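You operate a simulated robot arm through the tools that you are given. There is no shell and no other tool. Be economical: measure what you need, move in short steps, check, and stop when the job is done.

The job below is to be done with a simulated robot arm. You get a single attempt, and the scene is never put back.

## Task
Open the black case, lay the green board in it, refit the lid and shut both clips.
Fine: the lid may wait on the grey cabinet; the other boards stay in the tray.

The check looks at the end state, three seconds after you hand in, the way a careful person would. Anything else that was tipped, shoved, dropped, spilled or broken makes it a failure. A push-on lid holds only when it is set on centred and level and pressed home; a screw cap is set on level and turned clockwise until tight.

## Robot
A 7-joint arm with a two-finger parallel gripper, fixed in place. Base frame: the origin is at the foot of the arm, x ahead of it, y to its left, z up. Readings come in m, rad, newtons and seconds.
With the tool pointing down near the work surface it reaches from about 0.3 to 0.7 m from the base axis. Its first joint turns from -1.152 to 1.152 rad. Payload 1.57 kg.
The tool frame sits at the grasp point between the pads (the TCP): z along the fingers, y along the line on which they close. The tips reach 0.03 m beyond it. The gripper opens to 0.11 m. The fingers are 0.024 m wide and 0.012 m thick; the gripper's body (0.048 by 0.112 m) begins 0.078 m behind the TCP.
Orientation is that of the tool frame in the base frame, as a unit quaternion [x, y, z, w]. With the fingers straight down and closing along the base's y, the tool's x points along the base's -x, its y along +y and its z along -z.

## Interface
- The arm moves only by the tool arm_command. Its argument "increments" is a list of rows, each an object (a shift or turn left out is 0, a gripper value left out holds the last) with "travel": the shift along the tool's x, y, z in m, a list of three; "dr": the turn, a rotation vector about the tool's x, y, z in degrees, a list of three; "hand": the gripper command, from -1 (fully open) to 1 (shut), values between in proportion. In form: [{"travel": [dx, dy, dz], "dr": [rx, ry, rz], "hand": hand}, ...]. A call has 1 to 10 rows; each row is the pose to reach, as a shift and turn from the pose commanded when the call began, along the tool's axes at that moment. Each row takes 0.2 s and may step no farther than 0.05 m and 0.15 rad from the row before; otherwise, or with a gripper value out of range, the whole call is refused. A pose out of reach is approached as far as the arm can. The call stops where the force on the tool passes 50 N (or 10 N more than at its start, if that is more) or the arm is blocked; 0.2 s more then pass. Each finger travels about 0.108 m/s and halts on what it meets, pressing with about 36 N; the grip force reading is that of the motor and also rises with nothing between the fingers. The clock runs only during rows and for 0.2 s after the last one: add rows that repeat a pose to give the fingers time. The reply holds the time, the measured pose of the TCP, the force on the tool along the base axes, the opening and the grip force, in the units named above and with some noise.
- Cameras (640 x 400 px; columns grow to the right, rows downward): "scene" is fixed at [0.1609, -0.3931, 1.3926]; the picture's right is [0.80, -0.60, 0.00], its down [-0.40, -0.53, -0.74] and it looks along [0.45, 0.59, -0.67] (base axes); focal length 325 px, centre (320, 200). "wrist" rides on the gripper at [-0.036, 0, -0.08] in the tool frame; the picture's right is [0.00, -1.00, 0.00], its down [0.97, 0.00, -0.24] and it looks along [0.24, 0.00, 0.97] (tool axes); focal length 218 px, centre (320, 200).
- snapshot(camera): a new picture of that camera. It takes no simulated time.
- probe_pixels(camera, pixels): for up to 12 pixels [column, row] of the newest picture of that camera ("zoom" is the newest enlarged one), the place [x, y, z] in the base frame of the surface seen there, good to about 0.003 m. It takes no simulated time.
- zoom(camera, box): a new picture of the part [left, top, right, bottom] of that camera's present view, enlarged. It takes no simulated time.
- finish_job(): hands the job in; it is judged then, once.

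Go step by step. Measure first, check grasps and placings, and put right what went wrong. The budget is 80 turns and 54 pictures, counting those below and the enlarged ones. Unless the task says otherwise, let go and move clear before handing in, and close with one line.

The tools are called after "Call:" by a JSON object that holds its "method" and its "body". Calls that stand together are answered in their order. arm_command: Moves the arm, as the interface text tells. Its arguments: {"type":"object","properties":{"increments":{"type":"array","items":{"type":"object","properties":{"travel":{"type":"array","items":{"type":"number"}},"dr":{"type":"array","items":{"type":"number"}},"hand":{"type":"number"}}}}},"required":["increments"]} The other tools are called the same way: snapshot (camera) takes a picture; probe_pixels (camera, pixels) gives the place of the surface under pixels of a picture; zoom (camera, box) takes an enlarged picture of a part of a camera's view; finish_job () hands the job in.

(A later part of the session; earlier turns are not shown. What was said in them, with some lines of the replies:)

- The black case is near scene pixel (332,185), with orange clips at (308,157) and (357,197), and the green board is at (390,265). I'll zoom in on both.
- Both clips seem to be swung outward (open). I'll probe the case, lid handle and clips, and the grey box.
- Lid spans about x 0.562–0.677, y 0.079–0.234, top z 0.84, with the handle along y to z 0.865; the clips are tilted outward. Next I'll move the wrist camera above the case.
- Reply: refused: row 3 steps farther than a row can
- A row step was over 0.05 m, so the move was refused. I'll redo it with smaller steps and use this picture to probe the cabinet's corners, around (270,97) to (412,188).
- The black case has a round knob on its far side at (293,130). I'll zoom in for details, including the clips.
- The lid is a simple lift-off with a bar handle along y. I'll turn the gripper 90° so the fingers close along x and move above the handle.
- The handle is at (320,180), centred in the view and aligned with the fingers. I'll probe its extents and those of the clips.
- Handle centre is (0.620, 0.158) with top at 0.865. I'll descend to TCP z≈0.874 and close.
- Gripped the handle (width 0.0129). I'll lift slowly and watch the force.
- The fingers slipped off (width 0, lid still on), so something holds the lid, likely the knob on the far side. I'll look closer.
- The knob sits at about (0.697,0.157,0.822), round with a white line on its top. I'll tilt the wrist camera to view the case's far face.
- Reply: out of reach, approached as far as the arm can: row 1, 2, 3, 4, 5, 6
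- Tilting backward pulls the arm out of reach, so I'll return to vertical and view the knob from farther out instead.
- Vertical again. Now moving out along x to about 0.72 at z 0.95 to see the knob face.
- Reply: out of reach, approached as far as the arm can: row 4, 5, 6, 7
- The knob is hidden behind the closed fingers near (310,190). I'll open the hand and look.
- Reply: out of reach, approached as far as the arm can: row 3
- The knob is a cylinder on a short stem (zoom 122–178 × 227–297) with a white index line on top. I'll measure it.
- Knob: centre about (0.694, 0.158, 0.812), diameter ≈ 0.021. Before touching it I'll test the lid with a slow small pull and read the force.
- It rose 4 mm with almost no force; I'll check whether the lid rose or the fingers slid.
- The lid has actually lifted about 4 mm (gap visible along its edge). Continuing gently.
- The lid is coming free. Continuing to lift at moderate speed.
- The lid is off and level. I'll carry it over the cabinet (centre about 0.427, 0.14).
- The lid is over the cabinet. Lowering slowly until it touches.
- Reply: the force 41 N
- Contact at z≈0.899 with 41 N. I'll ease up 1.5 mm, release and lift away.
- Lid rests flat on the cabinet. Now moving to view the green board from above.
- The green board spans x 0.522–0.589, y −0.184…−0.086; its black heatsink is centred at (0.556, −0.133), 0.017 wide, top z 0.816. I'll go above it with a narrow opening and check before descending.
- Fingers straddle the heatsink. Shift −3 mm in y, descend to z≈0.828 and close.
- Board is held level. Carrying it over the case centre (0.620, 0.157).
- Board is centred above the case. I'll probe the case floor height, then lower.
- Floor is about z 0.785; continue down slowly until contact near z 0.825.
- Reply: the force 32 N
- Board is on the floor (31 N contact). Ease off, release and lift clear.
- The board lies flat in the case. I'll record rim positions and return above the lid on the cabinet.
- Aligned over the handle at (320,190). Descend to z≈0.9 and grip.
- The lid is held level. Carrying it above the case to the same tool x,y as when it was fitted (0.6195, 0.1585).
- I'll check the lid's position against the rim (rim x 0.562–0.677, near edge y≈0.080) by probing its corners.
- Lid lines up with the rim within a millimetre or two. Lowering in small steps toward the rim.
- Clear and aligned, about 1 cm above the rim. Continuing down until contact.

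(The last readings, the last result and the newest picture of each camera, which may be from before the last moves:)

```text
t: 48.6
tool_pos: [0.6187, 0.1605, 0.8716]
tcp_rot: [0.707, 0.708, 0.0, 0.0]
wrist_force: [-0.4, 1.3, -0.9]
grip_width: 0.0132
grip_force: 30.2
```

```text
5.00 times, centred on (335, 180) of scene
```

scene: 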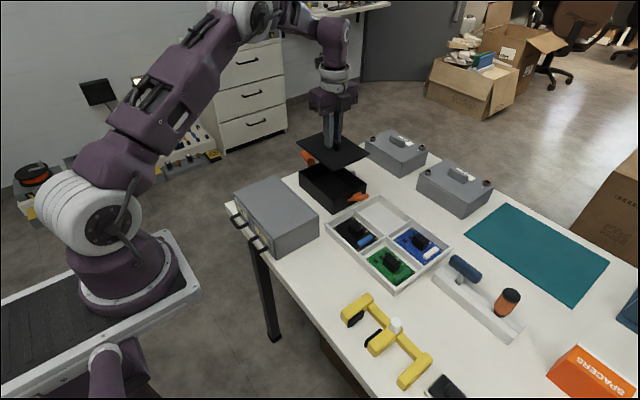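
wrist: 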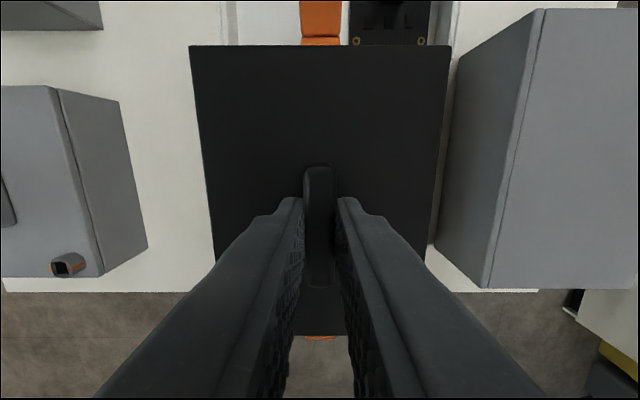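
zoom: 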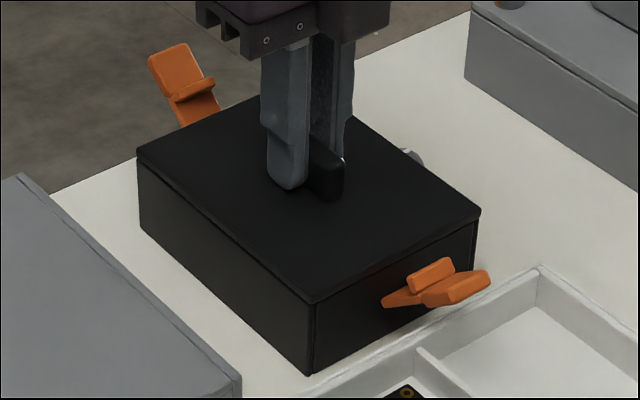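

The lid is almost flush and no contact force yet. Pressing further until the force rises.

Call:
{"method": "arm_command", "body": {"increments": [{"travel": [0, 0, 0.001]}, {"travel": [0, 0, 0.002]}, {"travel": [0, 0, 0.003]}, {"travel": [0, 0, 0.004]}, {"travel": [0, 0, 0.005]}, {"travel": [0, 0, 0.006]}]}}

Call:
{"method": "zoom", "body": {"camera": "scene", "box": [290, 140, 380, 220]}}

```text
t: 49.9
tool_pos: [0.6211, 0.1593, 0.8691]
tcp_rot: [0.707, 0.707, 0.001, 0.002]
wrist_force: [-0.6, -0.5, 8.5]
grip_width: 0.0133
grip_force: 29.7
stopped in row 6: the force on the tool passed its limit (the readings are from after the stop); the commanded pose is now the measured one
```

```text
5.00 times, centred on (335, 180) of scene
```

zoom: 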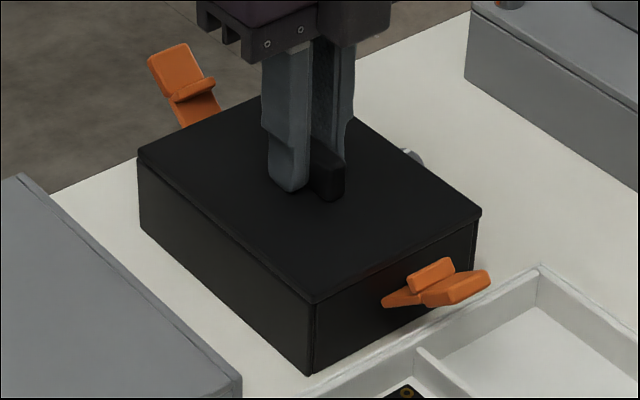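

The lid is flush after pressing to the 50 N limit. I'll release, rise, then shut the hand and go outboard of the right clip.

Call:
{"method": "arm_command", "body": {"increments": [{"travel": [0, 0, -0.001], "hand": 0.4}, {"travel": [0, 0, -0.001], "hand": 0.4}, {"travel": [0, 0, -0.001], "hand": 0.4}, {"travel": [0, 0, -0.03], "hand": 0.4}, {"travel": [0, 0, -0.07], "hand": 0.4}, {"travel": [-0.045, 0, -0.09], "hand": 1}, {"travel": [-0.09, 0, -0.09], "hand": 1}, {"travel": [-0.135, 0, -0.09], "hand": 1}, {"travel": [-0.17, 0, -0.09], "hand": 1}, {"travel": [-0.17, 0, -0.09], "hand": 1}]}}

Call:
{"method": "zoom", "body": {"camera": "scene", "box": [290, 130, 400, 220]}}

Call:
{"method": "probe_pixels", "body": {"camera": "zoom", "pixels": [[90, 155], [240, 290], [370, 205], [240, 105], [150, 170], [230, 230], [340, 210]]}}

```text
t: 52.1
tool_pos: [0.6189, -0.0097, 0.9576]
tcp_rot: [0.707, 0.707, 0.001, 0.001]
wrist_force: [0.4, 0.2, 0.1]
grip_width: 0.0003
grip_force: 21.5
```

```text
4.44 times, centred on (345, 175) of scene
```

zoom: 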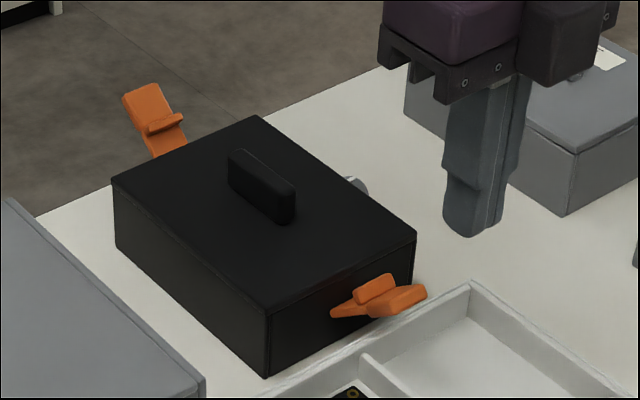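

```text
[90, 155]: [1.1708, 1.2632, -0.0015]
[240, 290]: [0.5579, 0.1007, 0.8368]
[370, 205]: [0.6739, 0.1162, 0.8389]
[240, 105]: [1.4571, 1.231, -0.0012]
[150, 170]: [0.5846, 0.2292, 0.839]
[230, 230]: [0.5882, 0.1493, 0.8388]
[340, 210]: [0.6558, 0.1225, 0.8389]
```

Lid is level at z 0.839 everywhere. Descend beside the right clip (tips at z≈0.845) and push inward a bit.

Call:
{"method": "arm_command", "body": {"increments": [{"travel": [0, 0.001, 0.04]}, {"travel": [0, 0.001, 0.082]}, {"travel": [0, 0.001, 0.082]}, {"travel": [0.01, 0.001, 0.082]}, {"travel": [0.018, 0.001, 0.081]}, {"travel": [0.026, 0.001, 0.078]}, {"travel": [0.034, 0.001, 0.074]}, {"travel": [0.042, 0.001, 0.07]}]}}

Call:
{"method": "zoom", "body": {"camera": "scene", "box": [290, 130, 400, 220]}}

```text
t: 53.9
tool_pos: [0.6217, 0.0197, 0.89]
tcp_rot: [0.709, 0.706, -0.003, 0.005]
wrist_force: [-1.8, -5.6, 5.5]
grip_width: 0.0
grip_force: 20.5
stopped in row 8: the force on the tool passed its limit (the readings are from after the stop); the commanded pose is now the measured one
```

```text
4.44 times, centred on (345, 175) of scene
```

zoom: 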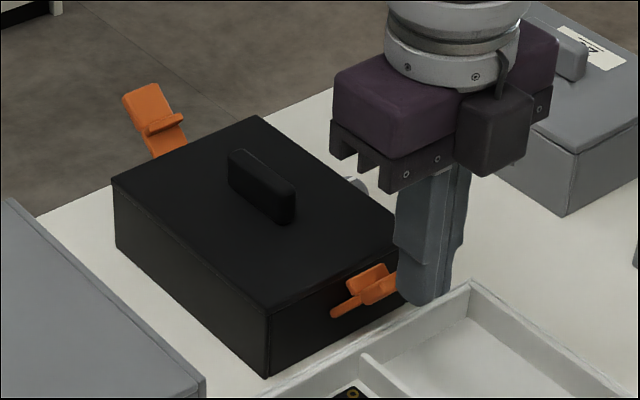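

The clip turned only slightly and pushing end-on jammed; the case didn't move. I'll back off and look at the clip more closely.

Call:
{"method": "arm_command", "body": {"increments": [{"travel": [-0.02, 0, 0]}, {"travel": [-0.04, 0, 0]}, {"travel": [-0.04, 0, 0]}]}}

Call:
{"method": "zoom", "body": {"camera": "scene", "box": [335, 175, 383, 210]}}

Call:
{"method": "probe_pixels", "body": {"camera": "zoom", "pixels": [[215, 300], [180, 310], [300, 260], [330, 300], [350, 280], [420, 230], [380, 210], [290, 200], [260, 270], [420, 290], [470, 250]]}}

```text
t: 54.7
tool_pos: [0.6221, -0.021, 0.8878]
tcp_rot: [0.707, 0.707, -0.002, 0.005]
wrist_force: [0.2, 0.0, 0.2]
grip_width: 0.0
grip_force: 21.3
```

```text
11.43 times, centred on (359, 192) of scene
```

zoom: 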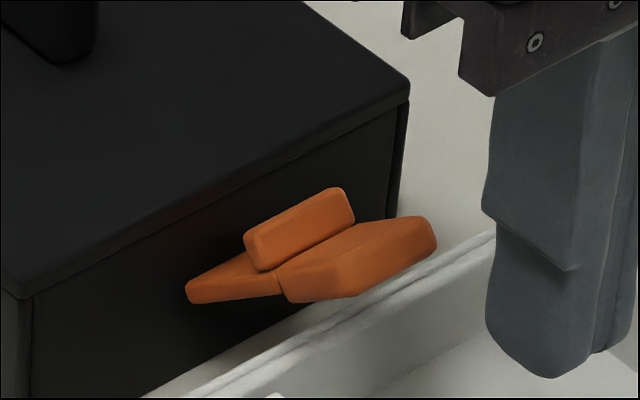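

```text
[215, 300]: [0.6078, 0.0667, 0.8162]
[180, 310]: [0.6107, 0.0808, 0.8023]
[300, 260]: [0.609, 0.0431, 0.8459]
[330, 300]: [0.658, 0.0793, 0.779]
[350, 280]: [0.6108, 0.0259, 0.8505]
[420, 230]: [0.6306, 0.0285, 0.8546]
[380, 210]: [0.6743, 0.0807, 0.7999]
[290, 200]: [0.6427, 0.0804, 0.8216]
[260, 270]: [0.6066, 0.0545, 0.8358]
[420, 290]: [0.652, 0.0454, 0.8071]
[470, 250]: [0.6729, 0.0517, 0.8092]
```

The clip rests at ~43° and falls back when released. I'll instead pinch the lever's sides (x 0.607–0.633) and swing it round its hinge; first position and grip it.

Call:
{"method": "arm_command", "body": {"increments": [{"travel": [0, -0.001, -0.04], "hand": 0.0}, {"travel": [0.03, -0.002, -0.04], "hand": 0.0}, {"travel": [0.053, -0.002, -0.04], "hand": 0.0}, {"travel": [0.053, -0.002, -0.01], "hand": 0.0}, {"travel": [0.053, -0.002, 0.01], "hand": 0.0}, {"travel": [0.053, -0.002, 0.02], "hand": 0.0}, {"travel": [0.053, -0.002, 0.02], "hand": 1}, {"travel": [0.053, -0.002, 0.02], "hand": 1}, {"travel": [0.053, -0.002, 0.02], "hand": 1}]}}

Call:
{"method": "zoom", "body": {"camera": "scene", "box": [310, 150, 400, 220]}}

```text
t: 56.7
tool_pos: [0.6194, 0.0332, 0.8664]
tcp_rot: [0.708, 0.707, -0.003, 0.005]
wrist_force: [-2.7, 0.9, -1.6]
grip_width: 0.0274
grip_force: 38.0
```

```text
5.71 times, centred on (355, 185) of scene
```

zoom: 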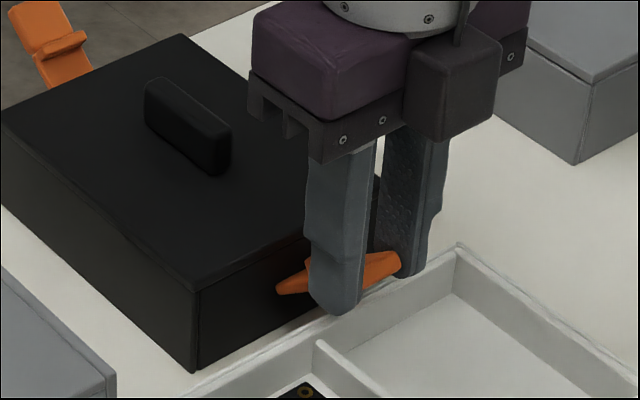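

Lever gripped by its sides (width 0.027). Now swing it half-way around the hinge, then check.

Call:
{"method": "arm_command", "body": {"increments": [{"travel": [0.0047, 0, -0.0037], "dr": [0, -4, 0]}, {"travel": [0.0096, 0, -0.0067], "dr": [0, -8, 0]}, {"travel": [0.0148, 0, -0.0094], "dr": [0, -12, 0]}, {"travel": [0.0202, 0, -0.0116], "dr": [0, -16, 0]}, {"travel": [0.0257, 0, -0.0134], "dr": [0, -20, 0]}]}}

Call:
{"method": "zoom", "body": {"camera": "scene", "box": [310, 150, 400, 220]}}

```text
t: 57.9
tool_pos: [0.6194, 0.0588, 0.8815]
tcp_rot: [0.697, 0.694, -0.127, 0.129]
wrist_force: [4.5, -16.4, -11.8]
grip_width: 0.0274
grip_force: 38.4
```

```text
5.71 times, centred on (355, 185) of scene
```

zoom: 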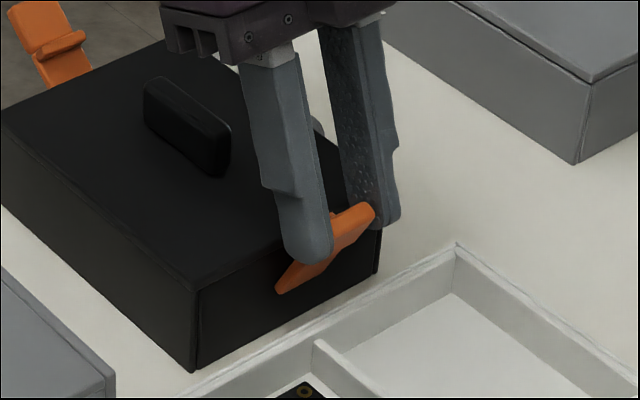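

The clip is swinging up well. Continuing the arc to upright.

Call:
{"method": "arm_command", "body": {"increments": [{"travel": [0.0052, 0, -0.0024], "dr": [0, -4, 0]}, {"travel": [0.0104, 0, -0.005], "dr": [0, -8, 0]}, {"travel": [0.0158, 0, -0.0073], "dr": [0, -12, 0]}, {"travel": [0.0214, 0, -0.0091], "dr": [0, -16, 0]}, {"travel": [0.0272, 0, -0.0105], "dr": [0, -20, 0]}, {"travel": [0.0302, 0, -0.0114], "dr": [0, -21, 0]}]}}

Call:
{"method": "zoom", "body": {"camera": "scene", "box": [310, 150, 400, 220]}}

```text
t: 59.3
tool_pos: [0.6206, 0.0906, 0.882]
tcp_rot: [0.662, 0.66, -0.249, 0.254]
wrist_force: [-1.1, -20.1, 14.6]
grip_width: 0.0278
grip_force: 38.1
```

```text
5.71 times, centred on (355, 185) of scene
```

zoom: 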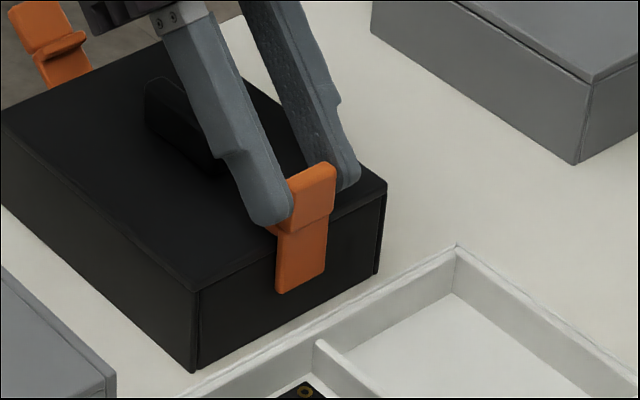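

The clip is upright against the case. Release, back out along the fingers and see if it stays latched.

Call:
{"method": "arm_command", "body": {"increments": [{"hand": 0.2}, {"hand": 0.2}, {"travel": [0, 0, -0.03], "hand": 0.2}, {"travel": [0, 0, -0.06], "hand": 0.2}, {"travel": [0, 0, -0.08], "dr": [0, 8, 0]}, {"travel": [0, 0, -0.09], "dr": [0, 16, 0]}, {"travel": [0, 0, -0.09], "dr": [0, 24, 0]}, {"travel": [0, 0, -0.09], "dr": [0, 32, 0]}, {"travel": [0, 0, -0.09], "dr": [0, 40, 0]}, {"travel": [0, 0, -0.09], "dr": [0, 41, 0]}]}}

Call:
{"method": "zoom", "body": {"camera": "scene", "box": [290, 130, 400, 220]}}

Call:
{"method": "probe_pixels", "body": {"camera": "zoom", "pixels": [[375, 230], [360, 285], [365, 255], [160, 105], [130, 95], [145, 150], [125, 120], [170, 135], [267, 309], [113, 183]]}}

```text
t: 61.5
tool_pos: [0.6195, 0.1523, 0.949]
tcp_rot: [0.708, 0.706, -0.002, 0.005]
wrist_force: [-0.1, 1.2, -0.1]
grip_width: 0.0441
grip_force: 0.0
```

```text
4.44 times, centred on (345, 175) of scene
```

zoom: 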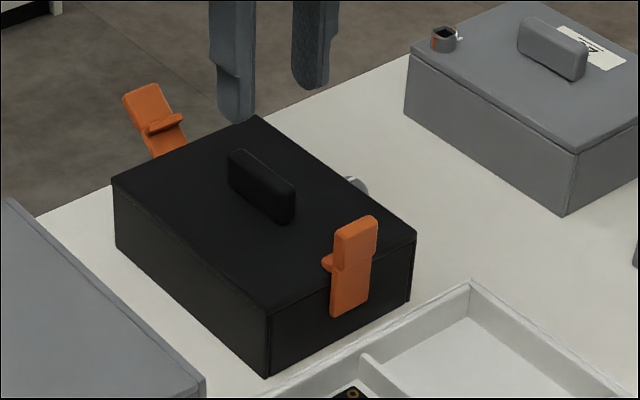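

```text
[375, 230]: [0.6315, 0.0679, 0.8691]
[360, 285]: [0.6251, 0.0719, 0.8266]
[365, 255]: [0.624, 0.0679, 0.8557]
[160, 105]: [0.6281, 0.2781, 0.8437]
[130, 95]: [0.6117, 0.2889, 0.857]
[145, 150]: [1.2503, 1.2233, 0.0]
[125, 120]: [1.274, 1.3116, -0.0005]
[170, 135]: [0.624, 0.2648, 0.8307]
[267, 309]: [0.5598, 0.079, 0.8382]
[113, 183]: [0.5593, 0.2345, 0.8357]
```

Right clip stays latched, hook bar over the lid. Now the mirror-image move for the left clip: grip its lever at (0.62, 0.282).

Call:
{"method": "arm_command", "body": {"increments": [{"travel": [0.04, 0, 0], "hand": 0.0}, {"travel": [0.085, 0, 0], "hand": 0.0}, {"travel": [0.13, 0, 0], "hand": 0.0}, {"travel": [0.13, 0, 0.03], "hand": 0.0}, {"travel": [0.13, 0, 0.065], "hand": 0.0}, {"travel": [0.13, 0, 0.082], "hand": 0.0}, {"travel": [0.13, 0, 0.082], "hand": 0.0}, {"travel": [0.13, 0, 0.082], "hand": 1}, {"travel": [0.13, 0, 0.082], "hand": 1}, {"travel": [0.13, 0, 0.082], "hand": 1}]}}

Call:
{"method": "zoom", "body": {"camera": "scene", "box": [270, 110, 370, 190]}}

```text
t: 63.7
tool_pos: [0.6205, 0.2802, 0.8642]
tcp_rot: [0.708, 0.706, -0.002, 0.005]
wrist_force: [-5.2, -0.7, -2.6]
grip_width: 0.0276
grip_force: 38.2
out of reach, approached as far as the arm can: row 3
```

```text
5.00 times, centred on (320, 150) of scene
```

zoom: 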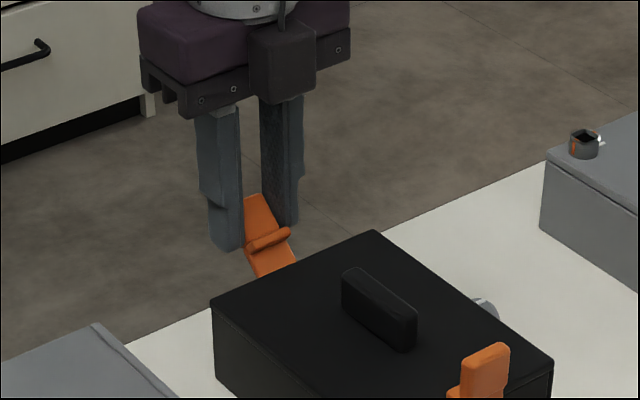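

Left lever gripped (width 0.0276). Swing it over with the mirrored arc, first half.

Call:
{"method": "arm_command", "body": {"increments": [{"travel": [-0.0047, 0, -0.0035], "dr": [0, 4, 0]}, {"travel": [-0.0096, 0, -0.0062], "dr": [0, 8, 0]}, {"travel": [-0.0148, 0, -0.0086], "dr": [0, 12, 0]}, {"travel": [-0.0202, 0, -0.0106], "dr": [0, 16, 0]}, {"travel": [-0.0257, 0, -0.0122], "dr": [0, 20, 0]}]}}

Call:
{"method": "zoom", "body": {"camera": "scene", "box": [270, 110, 370, 190]}}

```text
t: 64.9
tool_pos: [0.62, 0.2551, 0.878]
tcp_rot: [0.697, 0.696, 0.122, -0.119]
wrist_force: [-3.3, 11.1, -17.2]
grip_width: 0.0278
grip_force: 38.1
```

```text
5.00 times, centred on (320, 150) of scene
```

zoom: 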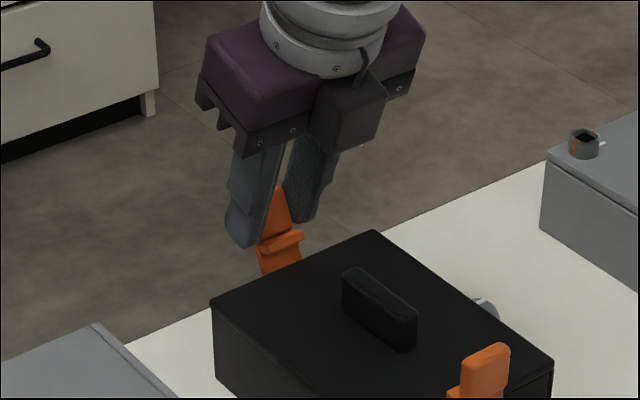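

It follows. Finishing the arc to upright.

Call:
{"method": "arm_command", "body": {"increments": [{"travel": [-0.0052, 0, -0.002], "dr": [0, 4, 0]}, {"travel": [-0.0104, 0, -0.0045], "dr": [0, 8, 0]}, {"travel": [-0.0158, 0, -0.0068], "dr": [0, 12, 0]}, {"travel": [-0.0214, 0, -0.0086], "dr": [0, 16, 0]}, {"travel": [-0.0272, 0, -0.01], "dr": [0, 20, 0]}, {"travel": [-0.0305, 0, -0.011], "dr": [0, 21, 0]}]}}

Call:
{"method": "zoom", "body": {"camera": "scene", "box": [270, 110, 370, 190]}}

```text
t: 66.3
tool_pos: [0.6186, 0.224, 0.8793]
tcp_rot: [0.663, 0.664, 0.246, -0.243]
wrist_force: [2.7, 30.6, -18.4]
grip_width: 0.0279
grip_force: 38.4
```

```text
5.00 times, centred on (320, 150) of scene
```

zoom: 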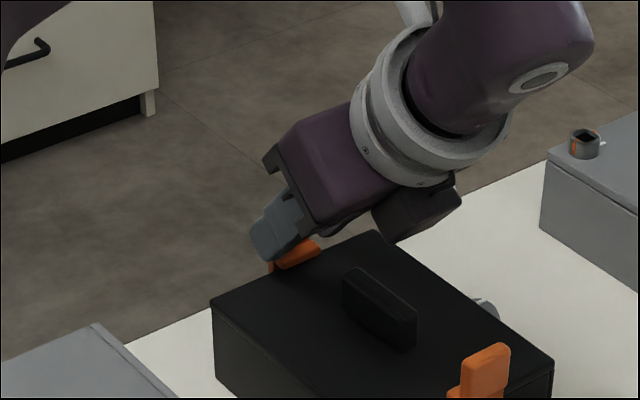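

Lever appears upright with 30 N against it. Release, back out and check.

Call:
{"method": "arm_command", "body": {"increments": [{"hand": 0.2}, {"hand": 0.2}, {"travel": [0, 0, -0.03], "hand": 0.2}, {"travel": [0, 0, -0.06], "hand": 0.2}, {"travel": [0, 0, -0.08], "dr": [0, -8, 0]}, {"travel": [0, 0, -0.09], "dr": [0, -16, 0]}, {"travel": [0, 0, -0.1], "dr": [0, -24, 0]}, {"travel": [0, 0, -0.11], "dr": [0, -32, 0]}, {"travel": [0, 0, -0.12], "dr": [0, -40, 0]}, {"travel": [0, 0, -0.13], "dr": [0, -41, 0]}]}}

Call:
{"method": "snapshot", "body": {"camera": "wrist"}}

Call:
{"method": "zoom", "body": {"camera": "scene", "box": [270, 120, 390, 220]}}

Call:
{"method": "probe_pixels", "body": {"camera": "zoom", "pixels": [[213, 95], [200, 110], [225, 95], [195, 85], [420, 240], [100, 195], [260, 300]]}}

```text
t: 68.5
tool_pos: [0.62, 0.1395, 0.978]
tcp_rot: [0.708, 0.706, -0.003, 0.006]
wrist_force: [0.1, -0.3, 0.0]
grip_width: 0.0442
grip_force: 0.1
```

```text
5 pictures are left
```

wrist: 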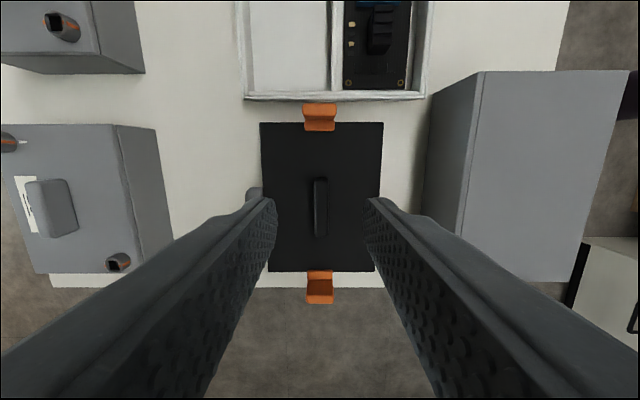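

```text
4.00 times, centred on (330, 170) of scene
```

zoom: 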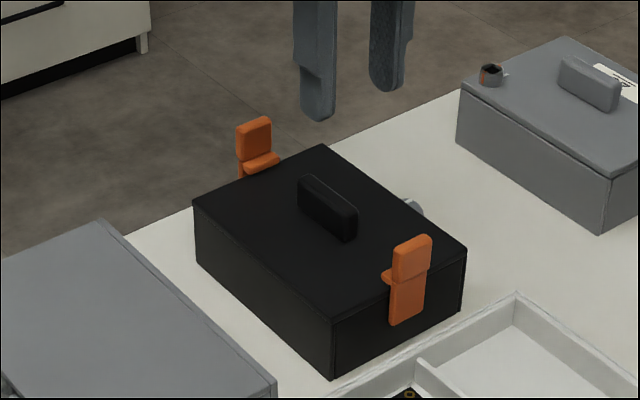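

```text
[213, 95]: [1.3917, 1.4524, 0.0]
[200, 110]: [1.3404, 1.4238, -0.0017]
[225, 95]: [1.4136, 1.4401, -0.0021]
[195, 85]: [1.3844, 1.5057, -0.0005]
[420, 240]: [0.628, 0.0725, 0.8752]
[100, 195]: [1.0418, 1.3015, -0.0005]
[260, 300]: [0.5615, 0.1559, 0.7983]
```

Both clips look upright; I'll verify the left one against the right by probing (zoom (255,140), (262,163)).

Call:
{"method": "probe_pixels", "body": {"camera": "zoom", "pixels": [[255, 125], [253, 145], [262, 163], [240, 172], [412, 260], [388, 277], [258, 170], [245, 125]]}}

Call:
{"method": "probe_pixels", "body": {"camera": "wrist", "pixels": [[320, 106], [320, 115], [320, 127], [320, 274], [320, 284], [320, 300], [320, 134], [320, 266]]}}

Call:
{"method": "zoom", "body": {"camera": "wrist", "box": [270, 250, 370, 315]}}

Call:
{"method": "zoom", "body": {"camera": "scene", "box": [318, 140, 348, 170]}}

```text
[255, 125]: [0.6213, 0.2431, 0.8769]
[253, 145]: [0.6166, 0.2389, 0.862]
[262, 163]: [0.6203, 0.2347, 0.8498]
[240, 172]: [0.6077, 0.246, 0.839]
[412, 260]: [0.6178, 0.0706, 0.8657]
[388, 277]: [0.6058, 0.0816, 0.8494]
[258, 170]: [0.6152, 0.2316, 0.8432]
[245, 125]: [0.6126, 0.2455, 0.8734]
```

```text
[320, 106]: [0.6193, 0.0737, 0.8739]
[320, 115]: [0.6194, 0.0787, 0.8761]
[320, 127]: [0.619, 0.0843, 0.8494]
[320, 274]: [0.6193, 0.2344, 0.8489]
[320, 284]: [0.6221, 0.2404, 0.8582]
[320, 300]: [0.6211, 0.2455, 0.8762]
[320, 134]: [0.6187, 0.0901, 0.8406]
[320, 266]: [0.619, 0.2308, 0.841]
```

```text
6.15 times, centred on (320, 282) of wrist
```

zoom: 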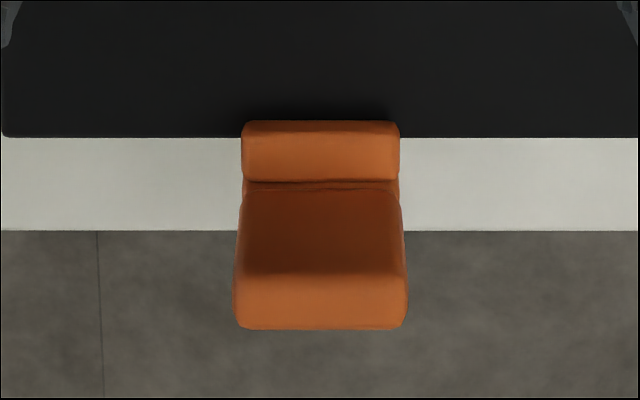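

```text
13.33 times, centred on (333, 155) of scene
```

zoom: 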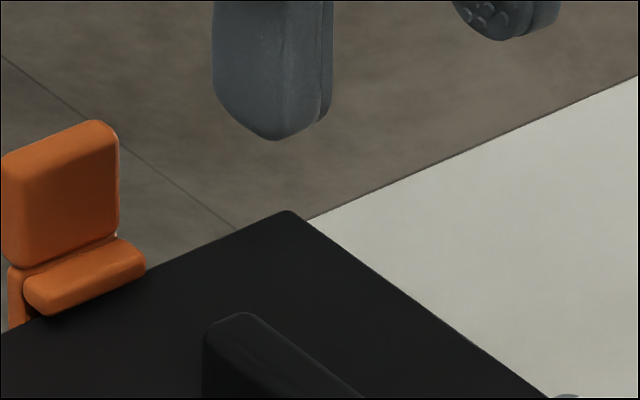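

The left clip matches the right within a few mm; for certainty I'll give its outside a light inward press with shut fingers.

Call:
{"method": "arm_command", "body": {"increments": [{"travel": [0.03, 0, 0.02], "hand": 1}, {"travel": [0.07, 0, 0.035], "hand": 1}, {"travel": [0.11, 0, 0.035], "hand": 1}, {"travel": [0.137, 0, 0.035], "hand": 1}, {"travel": [0.137, 0, 0.065], "hand": 1}, {"travel": [0.137, 0, 0.095], "hand": 1}, {"travel": [0.137, 0, 0.095], "hand": 1}, {"travel": [0.128, 0, 0.095], "hand": 1}, {"travel": [0.122, 0, 0.095], "hand": 1}, {"travel": [0.119, 0, 0.095], "hand": 1}]}}

```text
t: 70.7
tool_pos: [0.619, 0.2612, 0.8794]
tcp_rot: [0.707, 0.707, 0.001, 0.002]
wrist_force: [4.3, 36.0, -5.4]
grip_width: 0.0
grip_force: 21.5
```

The clip resists firmly (36 N at face y≈0.249), so it is home. Back off, rise and take a final look.

Call:
{"method": "arm_command", "body": {"increments": [{"travel": [0.012, 0, 0]}, {"travel": [0.014, 0, -0.03]}, {"travel": [0.014, 0, -0.07]}, {"travel": [-0.02, -0.03, -0.08]}, {"travel": [-0.05, -0.06, -0.1]}, {"travel": [-0.08, -0.09, -0.12]}, {"travel": [-0.11, -0.12, -0.14]}, {"travel": [-0.11, -0.15, -0.16]}, {"travel": [-0.11, -0.15, -0.16]}]}}

Call:
{"method": "zoom", "body": {"camera": "scene", "box": [270, 120, 390, 220]}}

Call:
{"method": "snapshot", "body": {"camera": "scene"}}

```text
t: 72.7
tool_pos: [0.4692, 0.1472, 1.0411]
tcp_rot: [0.708, 0.706, -0.002, 0.006]
wrist_force: [-0.7, -0.5, 0.1]
grip_width: 0.0
grip_force: 21.5
```

```text
4.00 times, centred on (330, 170) of scene
```

zoom: 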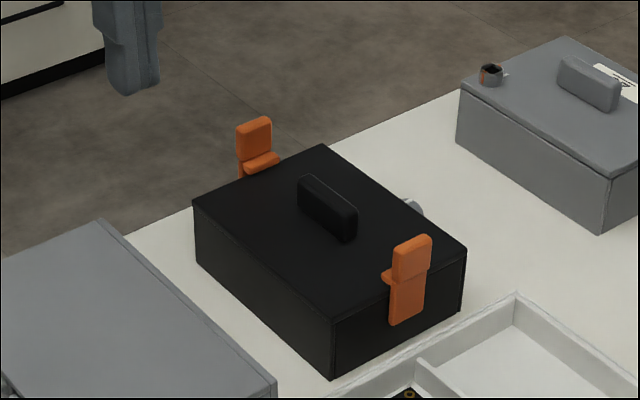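

```text
0 pictures are left
```

scene: 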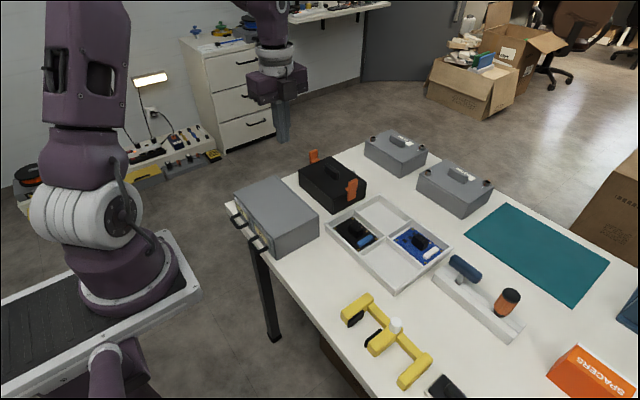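

The final picture shows the case closed with both clips upright at (314,156) and (351,188), the other boards still in the tray, and nothing else disturbed. The arm is clear, so I'm handing in.

Call:
{"method": "finish_job", "body": {}}

```text
The job is handed in.
```

The green board is lying in the black case, the lid is back on and pressed home, and both clips are shut. The job is handed in.
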